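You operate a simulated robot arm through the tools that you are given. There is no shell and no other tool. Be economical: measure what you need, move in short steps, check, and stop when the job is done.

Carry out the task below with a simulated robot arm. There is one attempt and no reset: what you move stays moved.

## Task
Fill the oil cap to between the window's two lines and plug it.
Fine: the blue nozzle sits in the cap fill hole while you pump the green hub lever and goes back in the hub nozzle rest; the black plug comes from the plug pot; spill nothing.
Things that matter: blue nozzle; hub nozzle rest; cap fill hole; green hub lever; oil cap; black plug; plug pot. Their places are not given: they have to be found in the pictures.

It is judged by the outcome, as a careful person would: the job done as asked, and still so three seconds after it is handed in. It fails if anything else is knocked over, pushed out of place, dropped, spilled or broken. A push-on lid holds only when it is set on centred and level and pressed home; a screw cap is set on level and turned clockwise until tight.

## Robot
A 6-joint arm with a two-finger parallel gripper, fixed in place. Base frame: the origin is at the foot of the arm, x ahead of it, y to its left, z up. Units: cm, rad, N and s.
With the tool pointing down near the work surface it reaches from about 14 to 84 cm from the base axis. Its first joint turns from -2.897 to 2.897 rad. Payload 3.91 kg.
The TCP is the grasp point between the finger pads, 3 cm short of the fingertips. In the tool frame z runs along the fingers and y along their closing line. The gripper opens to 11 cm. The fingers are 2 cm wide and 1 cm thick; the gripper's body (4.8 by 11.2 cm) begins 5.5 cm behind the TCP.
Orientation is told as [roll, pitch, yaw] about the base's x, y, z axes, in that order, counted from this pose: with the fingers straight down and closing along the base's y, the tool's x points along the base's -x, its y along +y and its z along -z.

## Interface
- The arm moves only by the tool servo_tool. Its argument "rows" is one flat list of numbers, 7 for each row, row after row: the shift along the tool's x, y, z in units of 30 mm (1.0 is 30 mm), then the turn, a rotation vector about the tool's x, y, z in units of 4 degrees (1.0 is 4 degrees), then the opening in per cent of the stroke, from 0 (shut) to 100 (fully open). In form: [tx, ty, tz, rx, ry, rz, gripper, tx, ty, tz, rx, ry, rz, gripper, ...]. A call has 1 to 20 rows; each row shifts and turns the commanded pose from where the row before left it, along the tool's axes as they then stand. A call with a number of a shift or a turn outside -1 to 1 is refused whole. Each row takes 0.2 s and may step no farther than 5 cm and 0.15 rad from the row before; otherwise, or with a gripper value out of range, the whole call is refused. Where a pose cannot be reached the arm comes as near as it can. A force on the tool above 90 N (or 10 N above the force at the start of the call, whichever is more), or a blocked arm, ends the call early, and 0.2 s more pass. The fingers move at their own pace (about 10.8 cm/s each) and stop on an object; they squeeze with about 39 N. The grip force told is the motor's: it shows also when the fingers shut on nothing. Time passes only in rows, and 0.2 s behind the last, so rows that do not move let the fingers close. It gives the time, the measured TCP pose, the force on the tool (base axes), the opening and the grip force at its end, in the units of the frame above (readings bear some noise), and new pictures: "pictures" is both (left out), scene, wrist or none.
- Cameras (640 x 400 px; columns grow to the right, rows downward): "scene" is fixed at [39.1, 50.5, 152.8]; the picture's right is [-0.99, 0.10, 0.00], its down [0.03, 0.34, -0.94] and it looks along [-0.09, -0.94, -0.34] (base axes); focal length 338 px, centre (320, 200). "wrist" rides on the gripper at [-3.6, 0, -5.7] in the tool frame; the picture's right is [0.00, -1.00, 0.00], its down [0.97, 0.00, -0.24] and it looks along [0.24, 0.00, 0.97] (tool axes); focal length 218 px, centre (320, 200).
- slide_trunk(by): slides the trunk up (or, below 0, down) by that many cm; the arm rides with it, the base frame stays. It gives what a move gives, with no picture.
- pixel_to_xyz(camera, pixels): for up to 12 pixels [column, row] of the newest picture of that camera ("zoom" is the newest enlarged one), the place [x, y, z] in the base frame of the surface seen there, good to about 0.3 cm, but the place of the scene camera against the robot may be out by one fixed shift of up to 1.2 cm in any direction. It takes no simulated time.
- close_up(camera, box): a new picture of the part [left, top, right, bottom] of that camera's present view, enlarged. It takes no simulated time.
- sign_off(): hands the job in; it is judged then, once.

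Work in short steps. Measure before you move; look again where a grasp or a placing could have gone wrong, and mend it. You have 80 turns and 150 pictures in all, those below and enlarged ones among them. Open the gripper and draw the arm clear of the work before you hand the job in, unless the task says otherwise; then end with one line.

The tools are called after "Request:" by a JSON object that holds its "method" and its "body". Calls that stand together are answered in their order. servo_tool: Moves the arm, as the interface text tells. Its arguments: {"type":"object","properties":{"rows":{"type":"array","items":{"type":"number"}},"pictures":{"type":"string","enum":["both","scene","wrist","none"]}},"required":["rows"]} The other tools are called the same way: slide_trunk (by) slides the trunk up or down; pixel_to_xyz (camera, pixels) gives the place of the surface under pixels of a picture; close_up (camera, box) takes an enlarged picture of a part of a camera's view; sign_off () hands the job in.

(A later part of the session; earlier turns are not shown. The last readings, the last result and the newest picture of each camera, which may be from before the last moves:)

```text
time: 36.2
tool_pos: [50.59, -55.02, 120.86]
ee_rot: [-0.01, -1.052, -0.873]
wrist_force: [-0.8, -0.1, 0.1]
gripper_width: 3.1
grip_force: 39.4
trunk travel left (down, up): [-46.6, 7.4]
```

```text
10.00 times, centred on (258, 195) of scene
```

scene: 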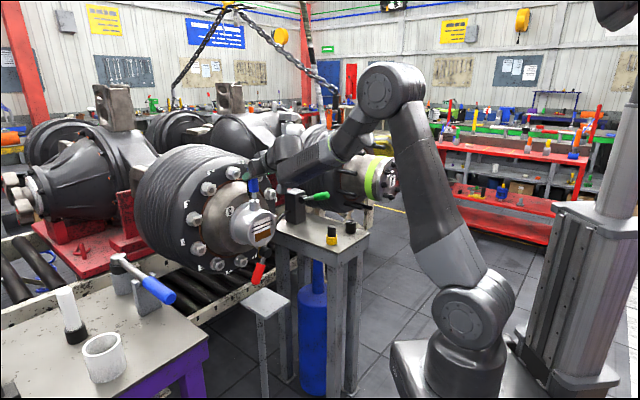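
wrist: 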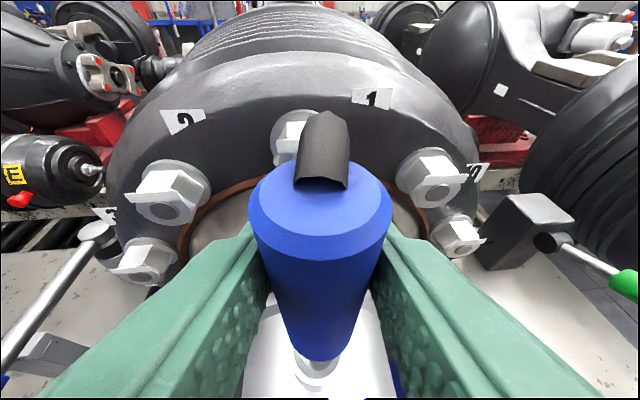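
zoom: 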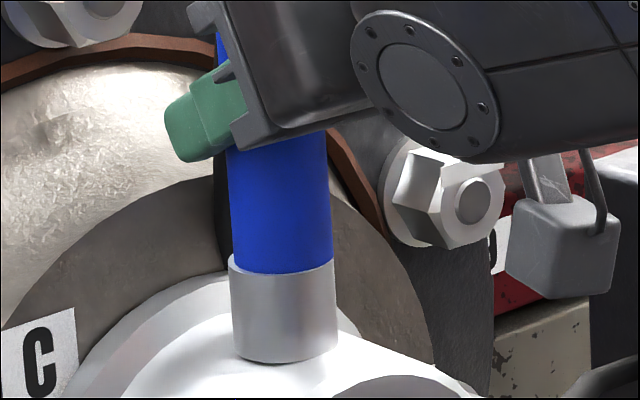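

Seated (vertical force went from -2 to 0). I open and check it stays, then back off along the tool axis.

Request:
{"method": "servo_tool", "body": {"rows": [0, 0, 0, 0, 0, 0, 45, 0, 0, 0, 0, 0, 0, 45, 0, 0, -0.5, 0, 0, 0, 45, 0, 0, -0.7, 0, 0, 0, 45, 0, 0, -0.7, 0, 0, 0, 45, 0, 0, -0.7, 0, 0, 0, 45, 0, 0, -0.7, 0, 0, 0, 45], "pictures": "both"}}

Request:
{"method": "close_up", "body": {"camera": "scene", "box": [230, 165, 350, 245]}}

```text
time: 37.8
tool_pos: [45.15, -48.29, 125.49]
ee_rot: [-0.012, -1.051, -0.875]
wrist_force: [-0.3, 0.2, -0.1]
gripper_width: 4.93
grip_force: 0.0
trunk travel left (down, up): [-46.6, 7.4]
```

scene: 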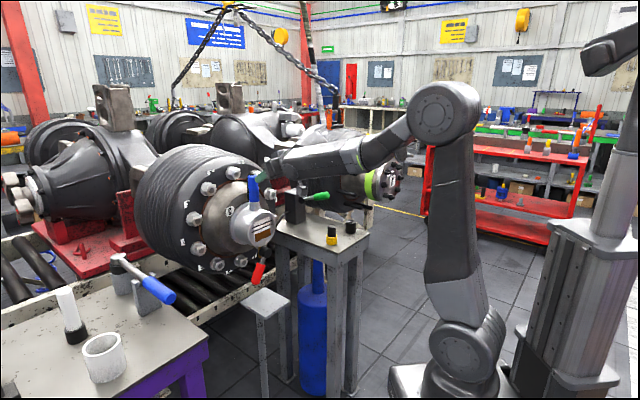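
wrist: 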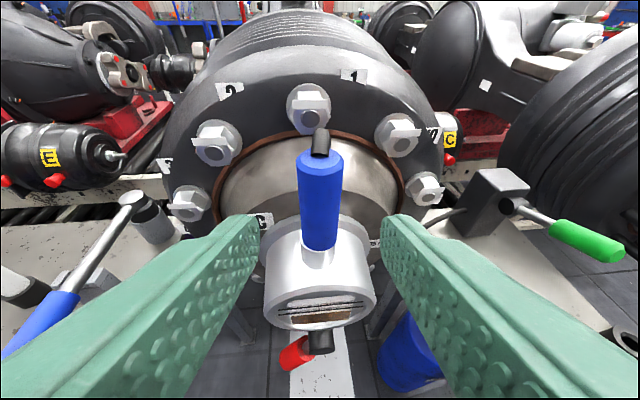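

```text
5.00 times, centred on (290, 205) of scene
```

zoom: 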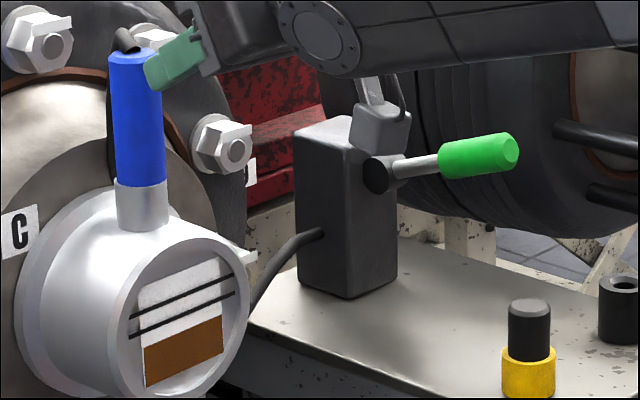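

Nozzle stands seated; oil is just below the lower line. I swivel back towards the lever with the fingers closing.

Request:
{"method": "servo_tool", "body": {"rows": [0, -0.91, 0, 0.519, 0, 0.297, 30, 0, -0.91, 0, 0.519, 0, 0.297, 0, 0, -0.91, 0, 0.519, 0, 0.297, 0, 0, -0.91, 0, 0.519, 0, 0.297, 0, 0, -0.91, 0, 0.519, 0, 0.297, 0, 0, -0.91, 0, 0.519, 0, 0.297, 0, 0, -0.91, 0, 0.519, 0, 0.297, 0, 0, -0.91, 0, 0.519, 0, 0.297, 0, 0, -0.91, 0, 0.519, 0, 0.297, 0, 0, -0.91, 0, 0.519, 0, 0.297, 0, 0, 0, 0, 0, 0, 0, 0], "pictures": "both"}}

Request:
{"method": "close_up", "body": {"camera": "scene", "box": [240, 165, 340, 255]}}

```text
time: 40.2
tool_pos: [21.51, -61.41, 125.73]
ee_rot: [-0.01, -1.052, -1.293]
wrist_force: [0.1, -0.2, 0.4]
gripper_width: 0.01
grip_force: 37.7
trunk travel left (down, up): [-46.6, 7.4]
```

scene: 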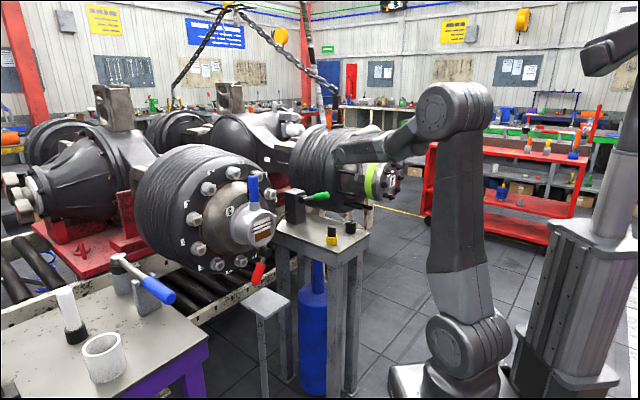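
wrist: 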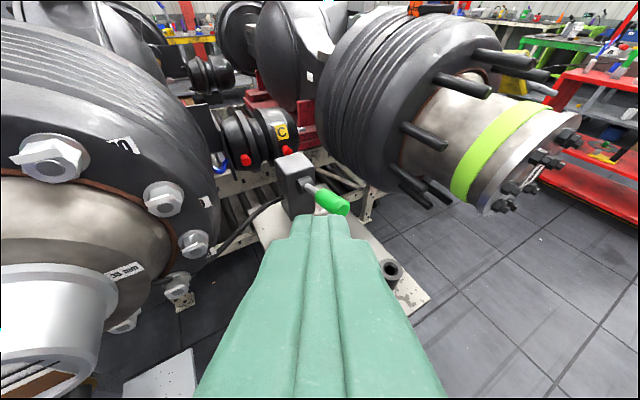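

```text
4.44 times, centred on (290, 210) of scene
```

zoom: 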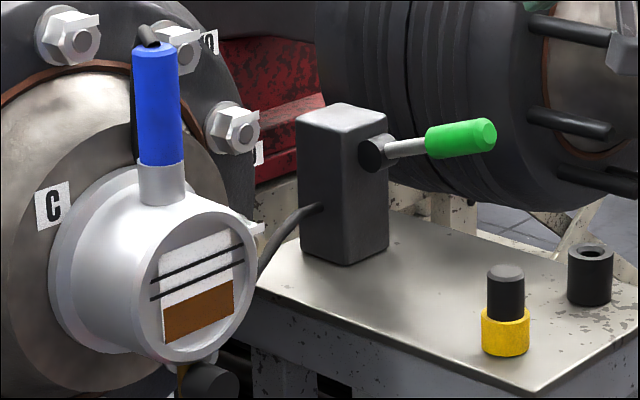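

Lever is visible at (330,200) in the wrist view; I measure it.

Request:
{"method": "close_up", "body": {"camera": "wrist", "box": [260, 140, 370, 220]}}

Request:
{"method": "pixel_to_xyz", "body": {"camera": "wrist", "pixels": [[343, 208], [335, 202], [327, 198], [320, 195], [312, 188], [306, 184], [332, 193], [295, 160]]}}

```text
5.00 times, centred on (315, 180) of wrist
```

zoom: 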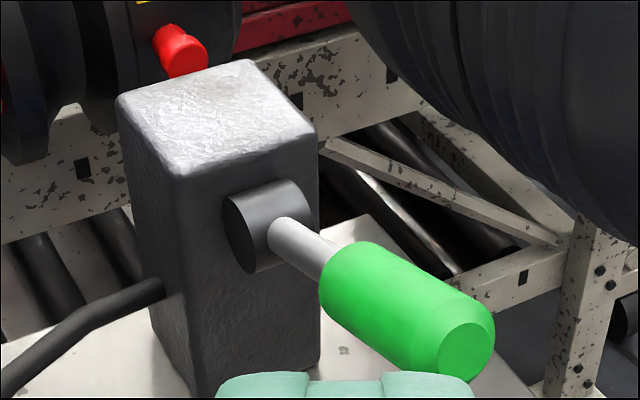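

```text
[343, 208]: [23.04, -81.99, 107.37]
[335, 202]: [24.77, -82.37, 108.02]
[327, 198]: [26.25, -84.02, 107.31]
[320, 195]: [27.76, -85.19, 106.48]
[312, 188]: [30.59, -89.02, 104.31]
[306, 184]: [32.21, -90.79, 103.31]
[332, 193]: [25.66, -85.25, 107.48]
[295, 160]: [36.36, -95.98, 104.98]
```

Grip top is z≈108 near (25,-83). I lower the trunk 10 cm, then move outward to hover just above the grip with closed fingers.

Request:
{"method": "slide_trunk", "body": {"by": -10}}

Request:
{"method": "servo_tool", "body": {"rows": [-0.303, -0.108, 0.839, 0, 0, 0, 0, -0.303, -0.108, 0.839, 0, 0, 0, 0, -0.303, -0.108, 0.839, 0, 0, 0, 0, -0.303, -0.108, 0.839, 0, 0, 0, 0, -0.303, -0.108, 0.839, 0, 0, 0, 0, -0.303, -0.108, 0.839, 0, 0, 0, 0, -0.303, -0.108, 0.839, 0, 0, 0, 0, -0.303, -0.108, 0.839, 0, 0, 0, 0, 0, 0, 0, 0, 0, 0, 0], "pictures": "both"}}

Request:
{"method": "close_up", "body": {"camera": "scene", "box": [280, 165, 380, 235]}}

```text
time: 41.5
tool_pos: [21.56, -61.3, 115.8]
ee_rot: [-0.011, -1.051, -1.291]
wrist_force: [-0.4, -0.3, -0.5]
gripper_width: 0.0
grip_force: 37.8
trunk travel left (down, up): [-36.6, 17.4]
```

```text
time: 43.5
tool_pos: [24.53, -82.3, 112.32]
ee_rot: [-0.012, -1.051, -1.29]
wrist_force: [0.8, 0.4, -0.1]
gripper_width: 0.0
grip_force: 37.7
trunk travel left (down, up): [-36.6, 17.4]
```

scene: 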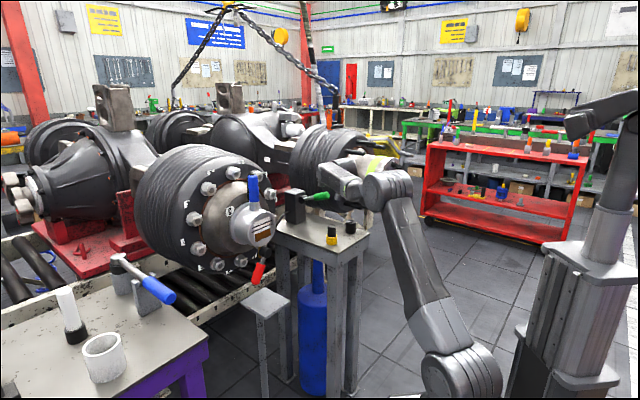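
wrist: 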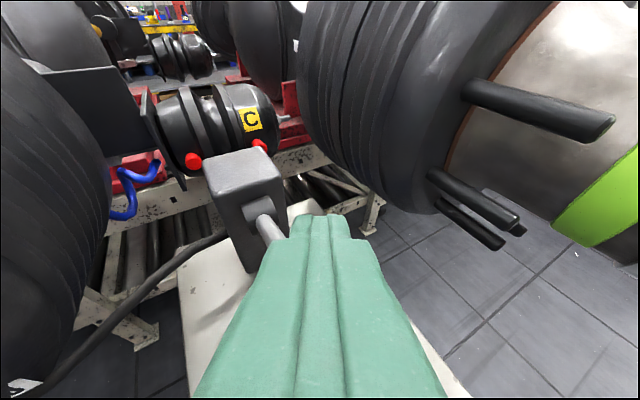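

```text
5.71 times, centred on (330, 200) of scene
```

zoom: 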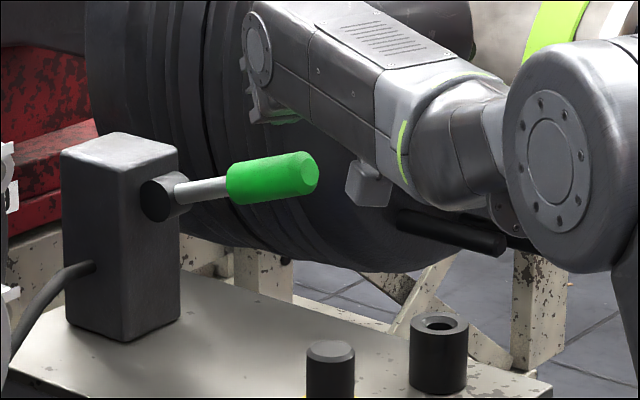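

Fingers are above the lever grip. I push down with the trunk: 3 cm first.

Request:
{"method": "slide_trunk", "body": {"by": -3}}

Request:
{"method": "close_up", "body": {"camera": "scene", "box": [250, 165, 370, 245]}}

```text
time: 44.3
tool_pos: [24.49, -82.35, 109.25]
ee_rot: [-0.011, -1.053, -1.292]
wrist_force: [-0.9, -0.1, -0.5]
gripper_width: 0.0
grip_force: 38.0
trunk travel left (down, up): [-33.6, 20.4]
```

```text
5.00 times, centred on (310, 205) of scene
```

zoom: 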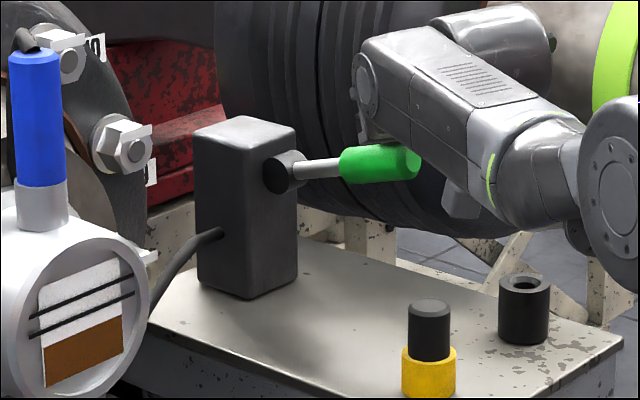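

The lever moves easily. Continue 2.5 cm, checking the hanging wrist part's clearance too.

Request:
{"method": "pixel_to_xyz", "body": {"camera": "zoom", "pixels": [[460, 210], [430, 310], [525, 280]]}}

Request:
{"method": "slide_trunk", "body": {"by": -2.5}}

Request:
{"method": "close_up", "body": {"camera": "scene", "box": [250, 165, 370, 245]}}

```text
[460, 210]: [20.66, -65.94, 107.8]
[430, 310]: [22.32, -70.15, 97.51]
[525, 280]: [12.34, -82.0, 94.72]
```

```text
time: 45.0
tool_pos: [24.45, -82.49, 106.84]
ee_rot: [-0.011, -1.053, -1.293]
wrist_force: [0.1, -0.4, 0.3]
gripper_width: 0.0
grip_force: 37.4
trunk travel left (down, up): [-31.1, 22.9]
```

```text
5.00 times, centred on (310, 205) of scene
```

zoom: 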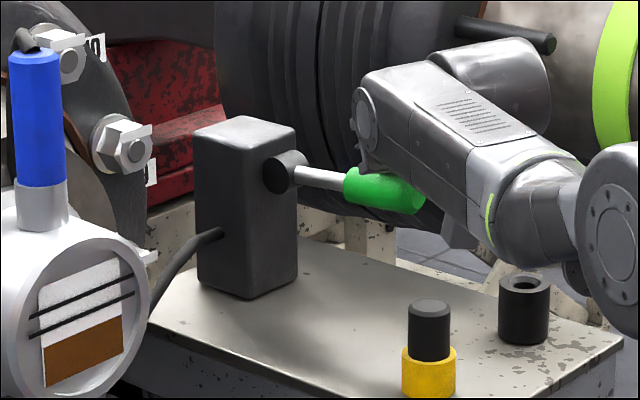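

Still clear of the plug (part at z≈105, plug top 97.8). Continue 2.5 cm.

Request:
{"method": "slide_trunk", "body": {"by": -2.5}}

Request:
{"method": "close_up", "body": {"camera": "scene", "box": [250, 165, 370, 245]}}

```text
time: 45.7
tool_pos: [24.53, -82.43, 104.79]
ee_rot: [-0.012, -1.062, -1.289]
wrist_force: [2.9, -10.1, 20.3]
gripper_width: 0.0
grip_force: 37.6
trunk travel left (down, up): [-28.6, 25.4]
```

```text
5.00 times, centred on (310, 205) of scene
```

zoom: 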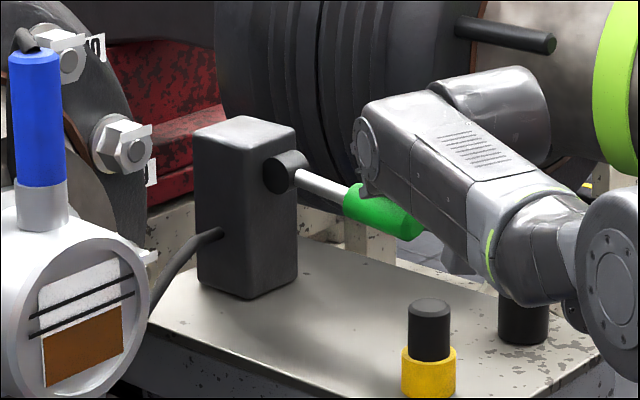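

Stop reached (20 N). I look at the window closely, then lift.

Request:
{"method": "close_up", "body": {"camera": "scene", "box": [250, 212, 280, 246]}}

Request:
{"method": "slide_trunk", "body": {"by": 9.5}}

Request:
{"method": "close_up", "body": {"camera": "scene", "box": [250, 165, 370, 245]}}

```text
11.76 times, centred on (265, 229) of scene
```

zoom: 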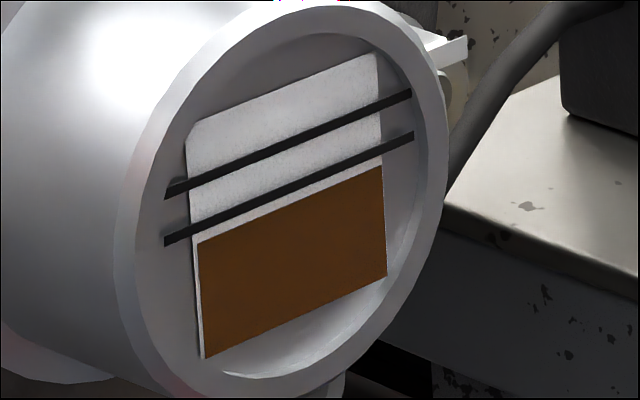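

```text
time: 47.0
tool_pos: [24.47, -82.42, 113.81]
ee_rot: [-0.013, -1.051, -1.293]
wrist_force: [-0.8, -0.3, 0.6]
gripper_width: 0.01
grip_force: 37.6
trunk travel left (down, up): [-38.1, 15.9]
```

```text
5.00 times, centred on (310, 205) of scene
```

zoom: 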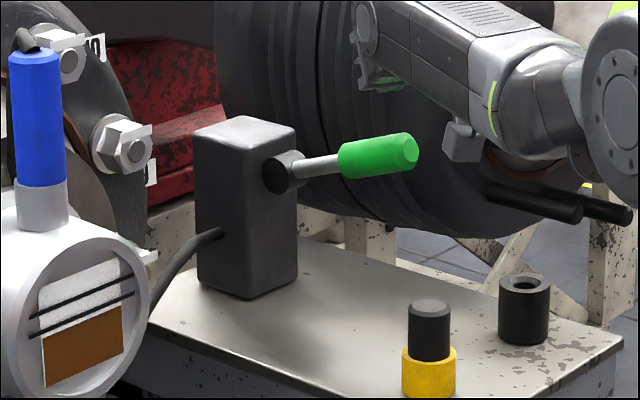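

The lever springs back and the oil rose a little. Second full stroke: down 9.5 and up.

Request:
{"method": "slide_trunk", "body": {"by": -9.5}}

Request:
{"method": "slide_trunk", "body": {"by": 9.5}}

Request:
{"method": "close_up", "body": {"camera": "scene", "box": [250, 212, 280, 246]}}

```text
time: 48.3
tool_pos: [24.55, -82.2, 104.78]
ee_rot: [-0.01, -1.061, -1.29]
wrist_force: [2.7, -10.2, 20.0]
gripper_width: 0.02
grip_force: 37.8
trunk travel left (down, up): [-28.6, 25.4]
```

```text
time: 49.6
tool_pos: [24.59, -82.43, 113.78]
ee_rot: [-0.012, -1.052, -1.292]
wrist_force: [-0.2, 0.3, 0.8]
gripper_width: 0.01
grip_force: 37.5
trunk travel left (down, up): [-38.1, 15.9]
```

```text
11.76 times, centred on (265, 229) of scene
```

zoom: 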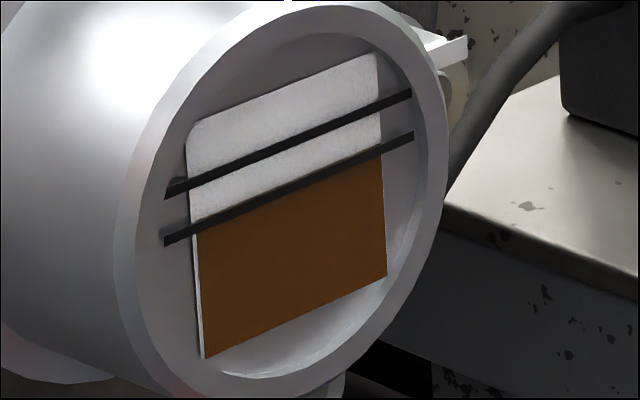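

Oil reached the lower line; each stroke raises it about a third of the band. Two more strokes, then look.

Request:
{"method": "slide_trunk", "body": {"by": -9.5}}

Request:
{"method": "slide_trunk", "body": {"by": 9.5}}

Request:
{"method": "close_up", "body": {"camera": "scene", "box": [250, 212, 280, 246]}}

Request:
{"method": "pixel_to_xyz", "body": {"camera": "zoom", "pixels": [[340, 120], [340, 163], [340, 85], [340, 143], [340, 220], [340, 270], [174, 194], [174, 238], [404, 96], [404, 139], [340, 305], [260, 80]]}}

```text
time: 50.9
tool_pos: [24.41, -82.28, 104.84]
ee_rot: [-0.009, -1.061, -1.29]
wrist_force: [2.1, -11.0, 20.3]
gripper_width: 0.0
grip_force: 37.9
trunk travel left (down, up): [-28.6, 25.4]
```

```text
time: 52.2
tool_pos: [24.55, -82.44, 113.75]
ee_rot: [-0.011, -1.05, -1.291]
wrist_force: [0.6, 1.0, -0.5]
gripper_width: 0.0
grip_force: 37.2
trunk travel left (down, up): [-38.1, 15.9]
```

```text
11.76 times, centred on (265, 229) of scene
```

zoom: 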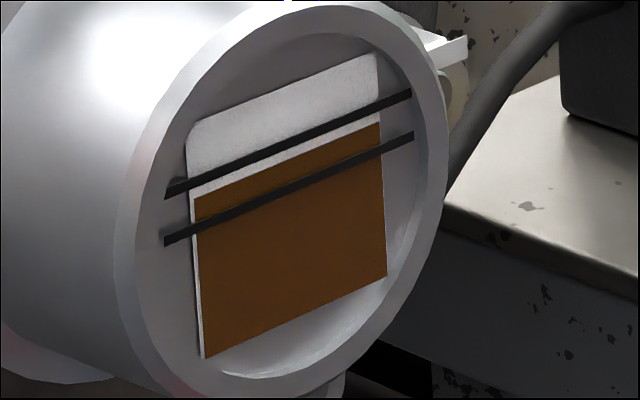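

```text
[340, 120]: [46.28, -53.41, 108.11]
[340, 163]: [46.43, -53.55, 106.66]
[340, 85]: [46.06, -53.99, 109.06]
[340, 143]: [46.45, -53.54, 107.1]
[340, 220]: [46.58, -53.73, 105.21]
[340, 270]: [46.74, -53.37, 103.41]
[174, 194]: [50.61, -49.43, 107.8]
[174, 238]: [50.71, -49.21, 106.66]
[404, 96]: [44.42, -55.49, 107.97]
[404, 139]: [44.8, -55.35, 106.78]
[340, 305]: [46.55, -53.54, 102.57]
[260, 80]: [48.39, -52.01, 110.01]
```

Oil is now at z≈107.35, midway between the lines (106.7 and 107.95). No more strokes. I retract along the reverse path and raise the trunk.

Request:
{"method": "servo_tool", "body": {"rows": [0.303, 0.108, -0.839, 0, 0, 0, 0, 0.303, 0.108, -0.839, 0, 0, 0, 0, 0.303, 0.108, -0.839, 0, 0, 0, 0, 0.303, 0.108, -0.839, 0, 0, 0, 0, 0.303, 0.108, -0.839, 0, 0, 0, 0, 0.303, 0.108, -0.839, 0, 0, 0, 0, 0.303, 0.108, -0.839, 0, 0, 0, 0, 0.303, 0.108, -0.839, 0, 0, 0, 0, 0, 0, 0, 0, 0, 0, 0], "pictures": "none"}}

Request:
{"method": "slide_trunk", "body": {"by": 8.5}}

Request:
{"method": "servo_tool", "body": {"rows": [0, 0.91, 0, -0.519, 0, -0.297, 45, 0, 0.91, 0, -0.519, 0, -0.297, 45, 0, 0.91, 0, -0.519, 0, -0.297, 45, 0, 0.91, 0, -0.519, 0, -0.297, 45, 0, 0.91, 0, -0.519, 0, -0.297, 45, 0, 0.91, 0, -0.519, 0, -0.297, 45, 0, 0.91, 0, -0.519, 0, -0.297, 45, 0, 0.91, 0, -0.519, 0, -0.297, 45, 0, 0.91, 0, -0.519, 0, -0.297, 45, 0, 0.91, 0, -0.519, 0, -0.297, 45, 0, 0, 0, 0, 0, 0, 45], "pictures": "both"}}

Request:
{"method": "close_up", "body": {"camera": "scene", "box": [230, 170, 290, 250]}}

```text
time: 54.2
tool_pos: [21.11, -60.95, 117.27]
ee_rot: [-0.01, -1.051, -1.29]
wrist_force: [0.2, -0.9, 0.1]
gripper_width: 0.0
grip_force: 37.5
trunk travel left (down, up): [-38.1, 15.9]
```

```text
time: 55.4
tool_pos: [21.16, -61.0, 125.89]
ee_rot: [-0.01, -1.053, -1.291]
wrist_force: [0.0, -0.4, -0.7]
gripper_width: 0.01
grip_force: 37.6
trunk travel left (down, up): [-46.6, 7.4]
```

```text
time: 57.8
tool_pos: [45.44, -48.91, 125.85]
ee_rot: [-0.011, -1.051, -0.873]
wrist_force: [-0.8, 0.4, -0.4]
gripper_width: 4.93
grip_force: 0.1
trunk travel left (down, up): [-46.6, 7.4]
```

scene: 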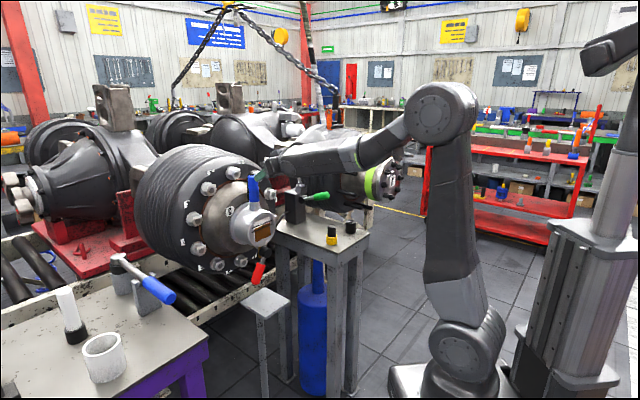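
wrist: 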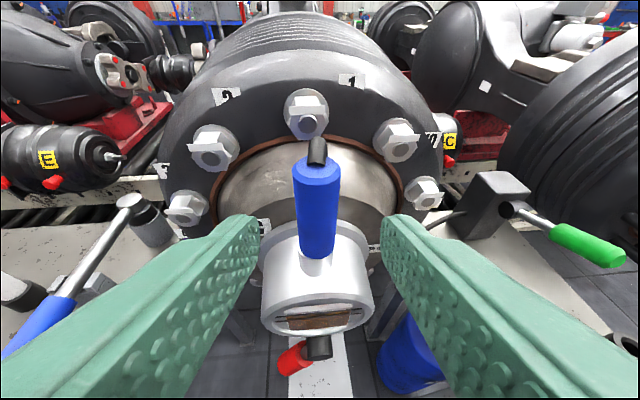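

```text
5.00 times, centred on (260, 210) of scene
```

zoom: 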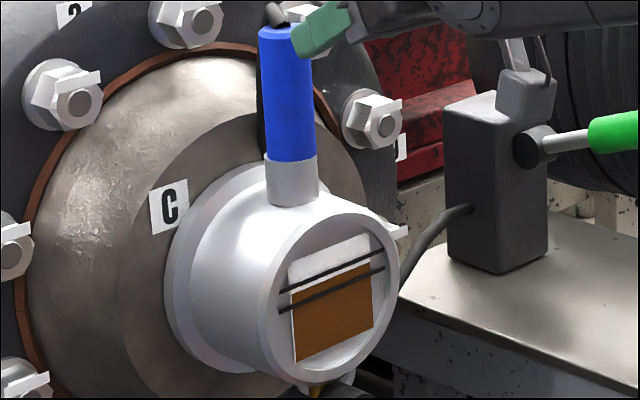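

Level holds within the band. I advance back onto the nozzle to the release pose and grip.

Request:
{"method": "servo_tool", "body": {"rows": [0.029, 0.006, 0.78, 0, 0, 0, 45, 0.029, 0.006, 0.78, 0, 0, 0, 45, 0.029, 0.006, 0.78, 0, 0, 0, 45, 0.029, 0.006, 0.78, 0, 0, 0, 45, 0, 0, 0, 0, 0, 0, 45], "pictures": "wrist"}}

Request:
{"method": "close_up", "body": {"camera": "scene", "box": [250, 212, 280, 246]}}

```text
time: 59.0
tool_pos: [50.32, -54.96, 120.82]
ee_rot: [-0.011, -1.048, -0.873]
wrist_force: [-0.3, 0.0, 0.2]
gripper_width: 4.95
grip_force: 0.1
trunk travel left (down, up): [-46.6, 7.4]
```

wrist: 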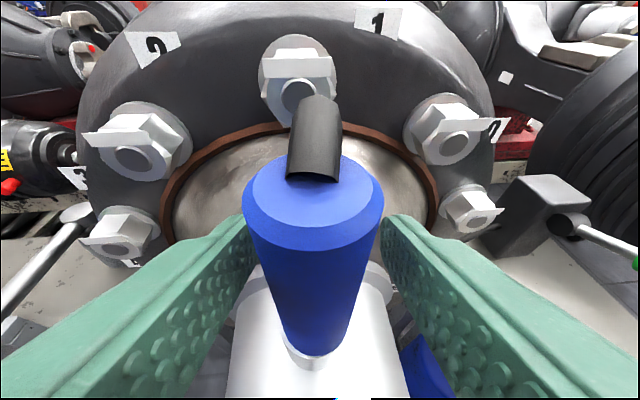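

```text
11.76 times, centred on (265, 229) of scene
```

zoom: 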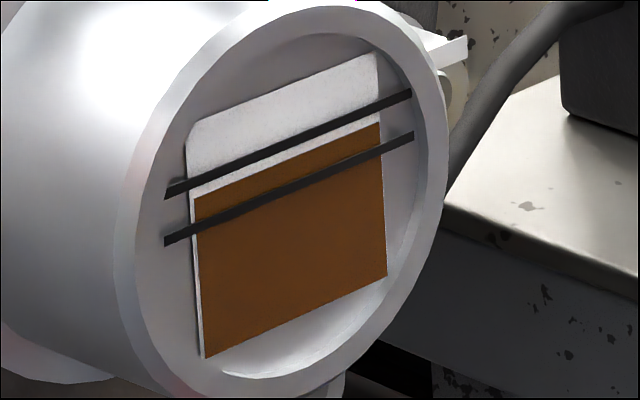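

Oil is steady inside the band. Nozzle is ~0.15 cm left of the middle; I correct, close and lift with the trunk.

Request:
{"method": "servo_tool", "body": {"rows": [0, 0.055, 0, 0, 0, 0, 45, 0, 0, 0, 0, 0, 0, 0, 0, 0, 0, 0, 0, 0, 0, 0, 0, 0, 0, 0, 0, 0, 0, 0, 0, 0, 0, 0, 0], "pictures": "none"}}

Request:
{"method": "slide_trunk", "body": {"by": 4}}

Request:
{"method": "servo_tool", "body": {"rows": [0, 0, 0, 0, 0, 0, 0], "pictures": "wrist"}}

Request:
{"method": "close_up", "body": {"camera": "scene", "box": [230, 165, 290, 245]}}

```text
time: 60.2
tool_pos: [50.61, -54.77, 120.79]
ee_rot: [-0.011, -1.052, -0.871]
wrist_force: [0.7, -0.1, 1.0]
gripper_width: 3.11
grip_force: 39.0
trunk travel left (down, up): [-46.6, 7.4]
```

```text
time: 61.0
tool_pos: [50.59, -54.88, 124.72]
ee_rot: [-0.01, -1.05, -0.873]
wrist_force: [0.0, -1.3, -1.4]
gripper_width: 3.1
grip_force: 39.1
trunk travel left (down, up): [-50.6, 3.4]
```

```text
time: 61.4
tool_pos: [50.68, -54.8, 124.8]
ee_rot: [-0.011, -1.047, -0.873]
wrist_force: [-0.5, 0.7, -1.2]
gripper_width: 3.08
grip_force: 39.3
trunk travel left (down, up): [-50.6, 3.4]
```

wrist: 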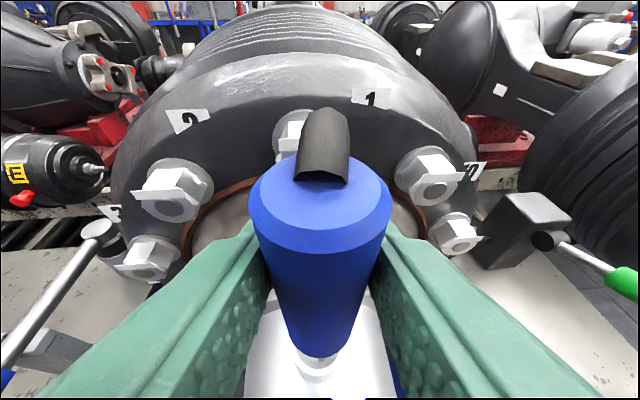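

```text
5.00 times, centred on (260, 205) of scene
```

zoom: 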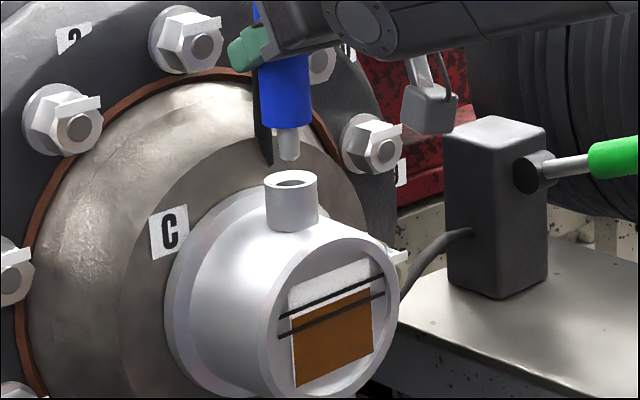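

Clean lift. Retract 6 cm and swivel back toward the rest.

Request:
{"method": "servo_tool", "body": {"rows": [0.138, 0, -0.69, 0, 0, 0, 0, 0.138, 0, -0.69, 0, 0, 0, 0, 0.138, 0, -0.69, 0, 0, 0, 0, 0, -0.945, 0, 0.451, 0, 0.258, 0, 0, -0.945, 0, 0.451, 0, 0.258, 0, 0, -0.945, 0, 0.451, 0, 0.258, 0, 0, -0.945, 0, 0.451, 0, 0.258, 0, 0, -0.945, 0, 0.451, 0, 0.258, 0, 0, -0.945, 0, 0.451, 0, 0.258, 0, 0, -0.945, 0, 0.451, 0, 0.258, 0, 0, -0.945, 0, 0.451, 0, 0.258, 0, 0, -0.945, 0, 0.451, 0, 0.258, 0, 0, -0.945, 0, 0.451, 0, 0.258, 0, 0, -0.945, 0, 0.451, 0, 0.258, 0, 0, -0.945, 0, 0.451, 0, 0.258, 0, 0, -0.945, 0, 0.451, 0, 0.258, 0, 0, -0.945, 0, 0.451, 0, 0.258, 0, 0, 0, 0, 0, 0, 0, 0], "pictures": "scene"}}

```text
time: 65.2
tool_pos: [11.41, -67.37, 126.74]
ee_rot: [-0.01, -1.054, -1.381]
wrist_force: [0.6, 0.6, -1.2]
gripper_width: 3.11
grip_force: 39.0
trunk travel left (down, up): [-50.6, 3.4]
```

scene: 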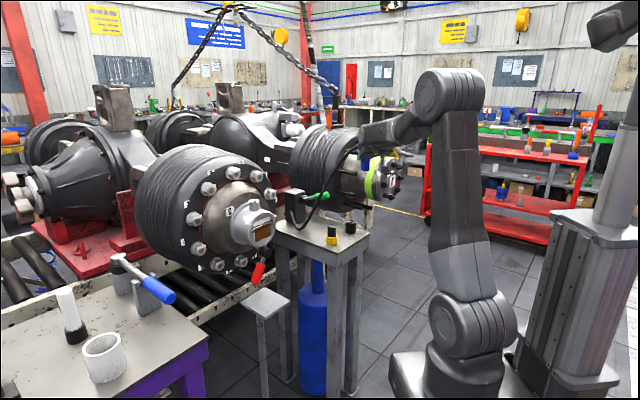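

I lower the trunk 12 and move out to above the rest at z≈108.7.

Request:
{"method": "slide_trunk", "body": {"by": -12}}

Request:
{"method": "servo_tool", "body": {"rows": [-0.074, -0.029, 0.705, 0, 0, 0, 0, -0.074, -0.029, 0.705, 0, 0, 0, 0, -0.074, -0.029, 0.705, 0, 0, 0, 0, -0.074, -0.029, 0.705, 0, 0, 0, 0, -0.074, -0.029, 0.705, 0, 0, 0, 0, -0.074, -0.029, 0.705, 0, 0, 0, 0, -0.074, -0.029, 0.705, 0, 0, 0, 0, 0, 0, 0, 0, 0, 0, 0], "pictures": "wrist"}}

Request:
{"method": "close_up", "body": {"camera": "scene", "box": [325, 190, 375, 240]}}

Request:
{"method": "pixel_to_xyz", "body": {"camera": "zoom", "pixels": [[320, 200], [320, 150], [320, 300], [320, 330], [320, 360]]}}

```text
time: 66.7
tool_pos: [11.43, -67.31, 114.69]
ee_rot: [-0.011, -1.053, -1.381]
wrist_force: [0.5, -0.2, -1.0]
gripper_width: 3.06
grip_force: 38.8
trunk travel left (down, up): [-38.6, 15.4]
```

```text
time: 68.5
tool_pos: [13.14, -80.65, 108.66]
ee_rot: [-0.012, -1.052, -1.38]
wrist_force: [0.0, 0.4, -2.1]
gripper_width: 3.07
grip_force: 39.2
trunk travel left (down, up): [-38.6, 15.4]
```

wrist: 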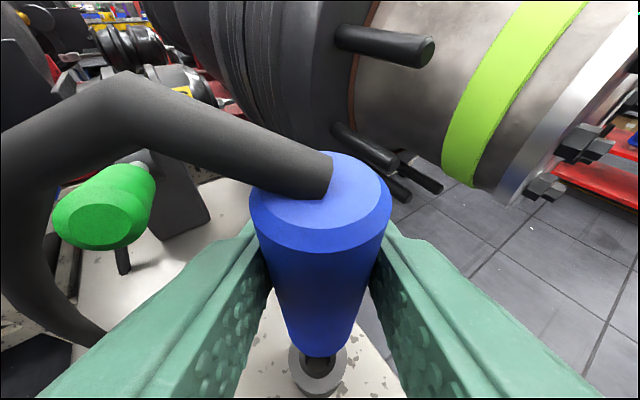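

```text
8.00 times, centred on (350, 215) of scene
```

zoom: 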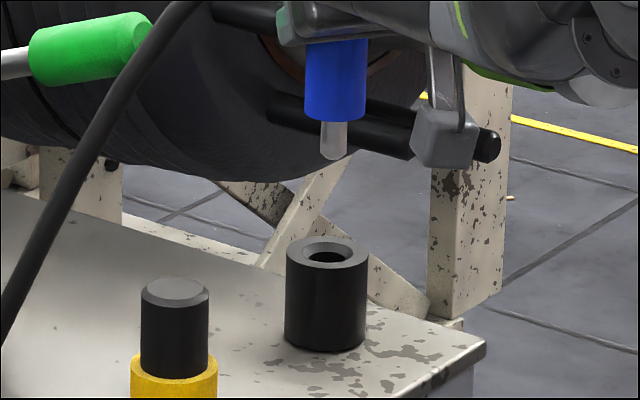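

```text
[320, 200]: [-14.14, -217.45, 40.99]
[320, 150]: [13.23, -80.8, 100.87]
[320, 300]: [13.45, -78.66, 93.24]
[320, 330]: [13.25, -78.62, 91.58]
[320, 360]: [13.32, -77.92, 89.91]
```

I measure spout and rest centres in the scene zoom: spout col 333, rest centre col 327.

Request:
{"method": "pixel_to_xyz", "body": {"camera": "zoom", "pixels": [[333, 140], [333, 150], [335, 80], [335, 100], [326, 300], [326, 315], [326, 330], [328, 240], [328, 264], [292, 252], [362, 252]]}}

Request:
{"method": "pixel_to_xyz", "body": {"camera": "wrist", "pixels": [[318, 345], [316, 285], [298, 373], [340, 373], [318, 391]]}}

```text
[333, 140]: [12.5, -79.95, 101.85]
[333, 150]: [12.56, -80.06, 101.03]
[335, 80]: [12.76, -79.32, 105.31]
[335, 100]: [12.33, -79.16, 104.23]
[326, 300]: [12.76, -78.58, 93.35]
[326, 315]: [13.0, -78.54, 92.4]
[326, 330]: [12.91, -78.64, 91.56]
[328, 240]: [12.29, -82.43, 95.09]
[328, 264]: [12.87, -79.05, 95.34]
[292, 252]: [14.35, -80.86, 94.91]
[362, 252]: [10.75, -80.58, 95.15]
```

```text
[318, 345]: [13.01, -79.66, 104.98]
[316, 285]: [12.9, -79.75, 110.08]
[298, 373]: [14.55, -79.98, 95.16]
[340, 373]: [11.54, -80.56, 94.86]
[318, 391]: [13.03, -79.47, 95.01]
```

Aligned within ~0.1 cm; tiny correction toward +x, then lower 5 cm and look.

Request:
{"method": "servo_tool", "body": {"rows": [-0.015, 0.038, 0.026, 0, 0, 0, 0, 0, 0, 0, 0, 0, 0, 0], "pictures": "none"}}

Request:
{"method": "slide_trunk", "body": {"by": -5}}

Request:
{"method": "close_up", "body": {"camera": "scene", "box": [325, 190, 375, 240]}}

Request:
{"method": "pixel_to_xyz", "body": {"camera": "zoom", "pixels": [[329, 218], [329, 226], [330, 160], [330, 180], [326, 300], [326, 315], [326, 330]]}}

```text
time: 69.1
tool_pos: [13.42, -80.85, 108.63]
ee_rot: [-0.01, -1.052, -1.38]
wrist_force: [1.1, -0.2, -2.1]
gripper_width: 3.07
grip_force: 39.2
trunk travel left (down, up): [-38.6, 15.4]
```

```text
time: 70.0
tool_pos: [13.46, -80.77, 103.6]
ee_rot: [-0.011, -1.053, -1.379]
wrist_force: [-0.5, -0.7, -1.1]
gripper_width: 3.08
grip_force: 38.5
trunk travel left (down, up): [-33.6, 20.4]
```

```text
8.00 times, centred on (350, 215) of scene
```

zoom: 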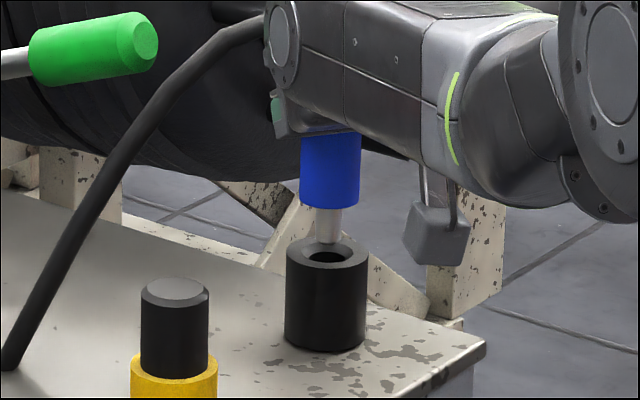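

```text
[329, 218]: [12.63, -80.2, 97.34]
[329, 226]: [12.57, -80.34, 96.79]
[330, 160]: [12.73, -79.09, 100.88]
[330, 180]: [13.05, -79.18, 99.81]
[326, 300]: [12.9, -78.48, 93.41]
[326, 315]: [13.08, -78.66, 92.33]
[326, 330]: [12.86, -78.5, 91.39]
```

Spout is over the hole; descend 1.5 and then 1 cm, watching force.

Request:
{"method": "slide_trunk", "body": {"by": -1.2}}

Request:
{"method": "close_up", "body": {"camera": "scene", "box": [325, 190, 375, 240]}}

```text
time: 70.6
tool_pos: [13.35, -80.92, 102.4]
ee_rot: [-0.01, -1.053, -1.379]
wrist_force: [0.4, 0.0, -0.9]
gripper_width: 3.08
grip_force: 39.1
trunk travel left (down, up): [-32.4, 21.6]
```

```text
8.00 times, centred on (350, 215) of scene
```

zoom: 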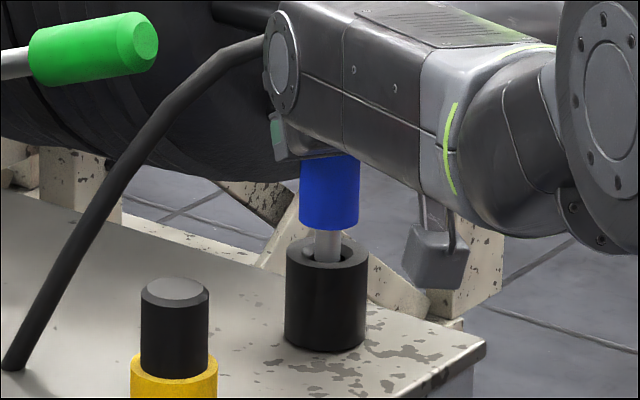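

Inside the hole without side force. Continue to near the seat.

Request:
{"method": "slide_trunk", "body": {"by": -1.5}}

Request:
{"method": "slide_trunk", "body": {"by": -0.3}}

Request:
{"method": "close_up", "body": {"camera": "scene", "box": [325, 190, 375, 240]}}

```text
time: 71.3
tool_pos: [13.48, -80.84, 100.97]
ee_rot: [-0.01, -1.052, -1.381]
wrist_force: [0.1, -0.6, -1.5]
gripper_width: 3.08
grip_force: 39.1
trunk travel left (down, up): [-30.9, 23.1]
```

```text
time: 71.8
tool_pos: [13.33, -80.86, 100.75]
ee_rot: [-0.011, -1.051, -1.381]
wrist_force: [-0.3, 0.6, -0.7]
gripper_width: 3.08
grip_force: 38.9
trunk travel left (down, up): [-30.6, 23.4]
```

```text
8.00 times, centred on (350, 215) of scene
```

zoom: 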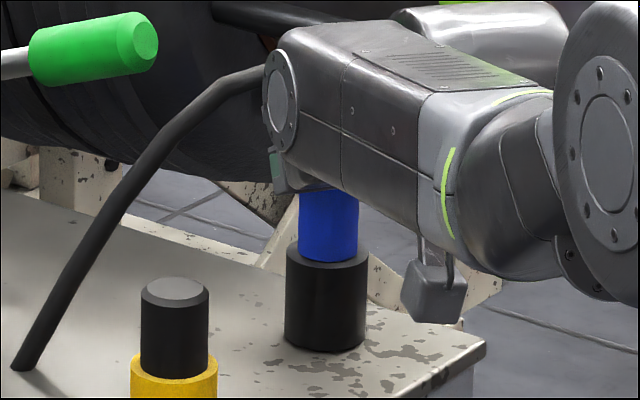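

Almost at the original height (100.47). Lower 0.2 more, open and back off along the tool axis.

Request:
{"method": "slide_trunk", "body": {"by": -0.2}}

Request:
{"method": "servo_tool", "body": {"rows": [0, 0, 0, 0, 0, 0, 45, 0, 0, 0, 0, 0, 0, 45, 0, 0, -0.5, 0, 0, 0, 45, 0, 0, -0.7, 0, 0, 0, 45, 0, 0, -0.7, 0, 0, 0, 45, 0, 0, -0.7, 0, 0, 0, 45, 0, 0, -0.7, 0, 0, 0, 45, 0, 0, -0.7, 0, 0, 0, 45], "pictures": "wrist"}}

Request:
{"method": "close_up", "body": {"camera": "scene", "box": [310, 180, 380, 245]}}

```text
time: 72.3
tool_pos: [13.37, -80.87, 100.62]
ee_rot: [-0.009, -1.054, -1.381]
wrist_force: [-0.3, -1.3, 2.2]
gripper_width: 3.08
grip_force: 39.0
trunk travel left (down, up): [-30.4, 23.6]
```

```text
time: 74.1
tool_pos: [11.49, -70.46, 106.27]
ee_rot: [-0.011, -1.052, -1.379]
wrist_force: [-0.4, -1.0, -0.5]
gripper_width: 4.95
grip_force: 0.1
trunk travel left (down, up): [-30.4, 23.6]
```

wrist: 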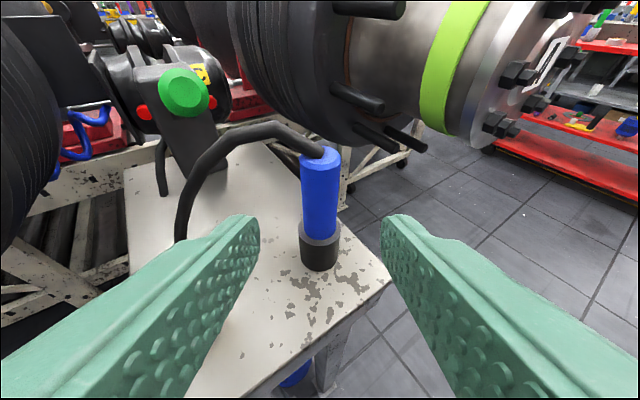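

```text
6.15 times, centred on (345, 212) of scene
```

zoom: 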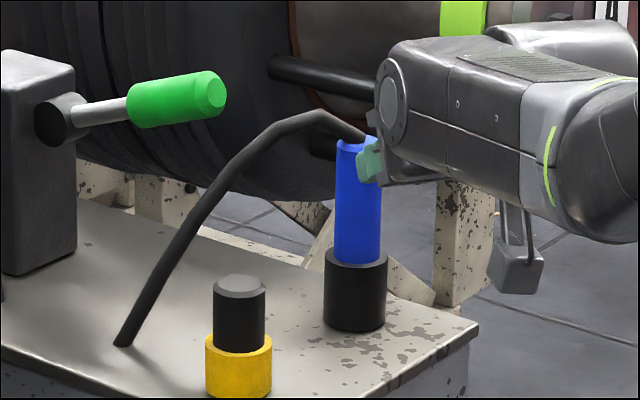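

Nozzle is back in its rest. Now I move to a pre-grasp in front of the plug (≈(22.4,-70.9)) and measure it.

Request:
{"method": "servo_tool", "body": {"rows": [0.464, 0.64, -0.238, -0.282, 0, -0.162, 50, 0.464, 0.64, -0.238, -0.282, 0, -0.162, 50, 0.464, 0.64, -0.238, -0.282, 0, -0.162, 50, 0.464, 0.64, -0.238, -0.282, 0, -0.162, 50, 0.464, 0.64, -0.238, -0.282, 0, -0.162, 50, 0, 0, 0, 0, 0, 0, 50], "pictures": "wrist"}}

Request:
{"method": "close_up", "body": {"camera": "wrist", "box": [230, 120, 410, 280]}}

```text
time: 75.5
tool_pos: [19.45, -61.96, 102.18]
ee_rot: [-0.008, -1.051, -1.265]
wrist_force: [0.7, 0.7, -0.2]
gripper_width: 5.5
grip_force: 0.0
trunk travel left (down, up): [-30.4, 23.6]
```

wrist: 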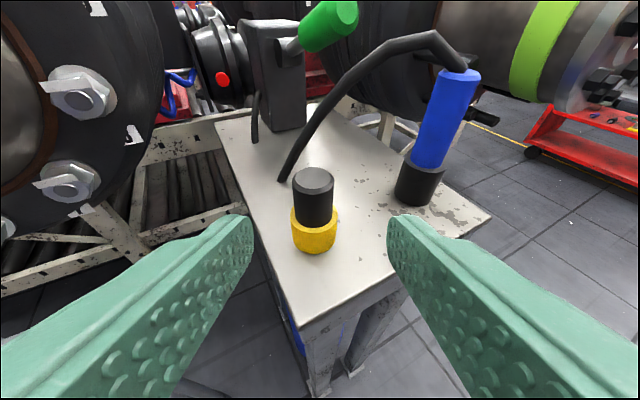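

```text
2.50 times, centred on (320, 200) of wrist
```

zoom: 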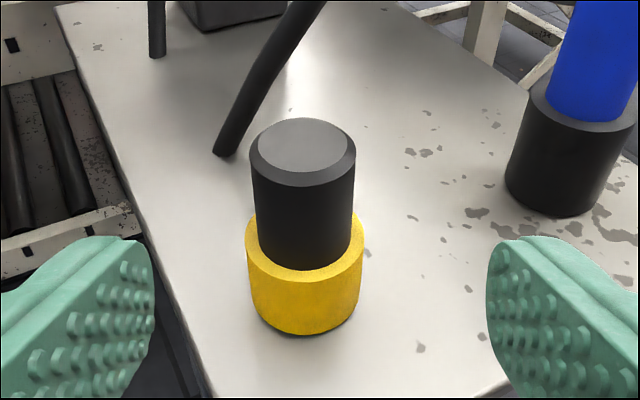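

Request:
{"method": "pixel_to_xyz", "body": {"camera": "zoom", "pixels": [[303, 122], [303, 165], [303, 205], [303, 235], [303, 258], [303, 274], [303, 300], [265, 150], [342, 150], [262, 215], [345, 215], [306, 328]]}}

```text
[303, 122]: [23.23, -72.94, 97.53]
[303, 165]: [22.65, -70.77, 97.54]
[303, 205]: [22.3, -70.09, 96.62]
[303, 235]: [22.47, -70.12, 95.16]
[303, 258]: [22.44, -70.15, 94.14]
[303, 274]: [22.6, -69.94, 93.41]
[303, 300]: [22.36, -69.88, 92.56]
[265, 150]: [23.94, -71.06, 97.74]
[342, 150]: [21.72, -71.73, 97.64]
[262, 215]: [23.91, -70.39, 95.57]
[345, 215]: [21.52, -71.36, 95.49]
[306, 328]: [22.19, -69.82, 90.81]
```

Plug axis ≈(22.85,-71.45), top 97.55, pot rim ≈93.6, radius 1.4. I advance to the grasp along the tool axis.

Request:
{"method": "servo_tool", "body": {"rows": [0, 0.033, 0.708, 0, 0, 0, 50, 0, 0.033, 0.708, 0, 0, 0, 50, 0, 0.033, 0.708, 0, 0, 0, 50, 0, 0.033, 0.708, 0, 0, 0, 50, 0, 0, 0.708, 0, 0, 0, 50, 0, 0, 0, 0, 0, 0, 50], "pictures": "wrist"}}

Request:
{"method": "close_up", "body": {"camera": "scene", "box": [310, 200, 360, 250]}}

```text
time: 76.9
tool_pos: [22.48, -70.92, 96.95]
ee_rot: [-0.009, -1.052, -1.265]
wrist_force: [0.0, 0.6, 0.9]
gripper_width: 5.51
grip_force: 0.1
trunk travel left (down, up): [-30.4, 23.6]
```

wrist: 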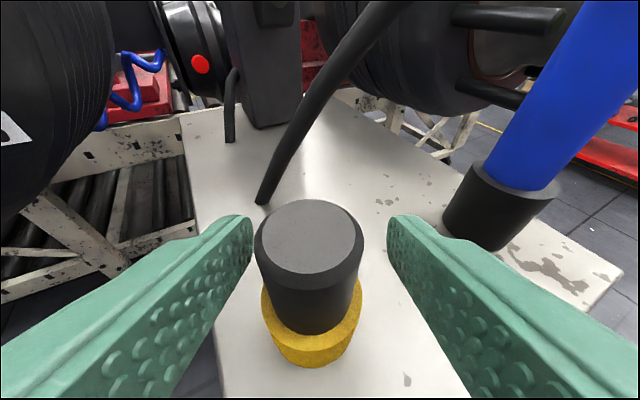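

```text
8.00 times, centred on (335, 225) of scene
```

zoom: 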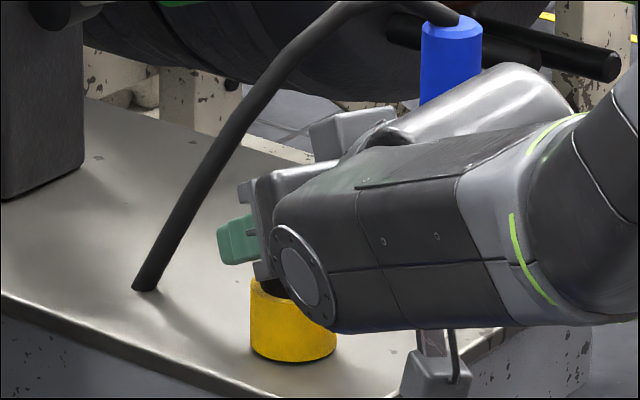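

Plug is 0.25 cm left of the middle; correct, close, and lift by trunk.

Request:
{"method": "servo_tool", "body": {"rows": [0, 0.087, 0, 0, 0, 0, 50, 0, 0, 0, 0, 0, 0, 0, 0, 0, 0, 0, 0, 0, 0, 0, 0, 0, 0, 0, 0, 0, 0, 0, 0, 0, 0, 0, 0], "pictures": "wrist"}}

Request:
{"method": "slide_trunk", "body": {"by": 8}}

Request:
{"method": "close_up", "body": {"camera": "scene", "box": [305, 170, 365, 245]}}

```text
time: 78.1
tool_pos: [22.61, -70.8, 96.86]
ee_rot: [-0.01, -1.051, -1.266]
wrist_force: [-0.5, -0.5, 0.2]
gripper_width: 3.23
grip_force: 39.3
trunk travel left (down, up): [-30.4, 23.6]
```

wrist: 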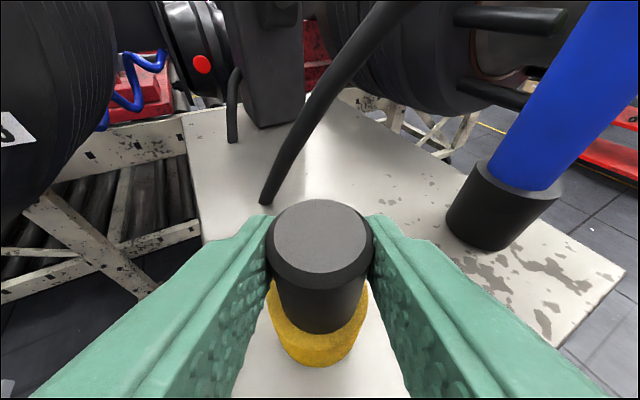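

```text
time: 79.3
tool_pos: [22.62, -70.78, 104.92]
ee_rot: [-0.011, -1.053, -1.266]
wrist_force: [0.4, 0.3, -0.7]
gripper_width: 3.22
grip_force: 38.4
trunk travel left (down, up): [-38.4, 15.6]
```

```text
5.33 times, centred on (335, 208) of scene
```

zoom: 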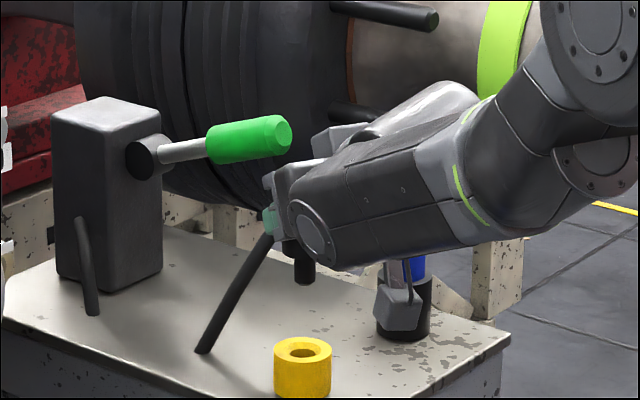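

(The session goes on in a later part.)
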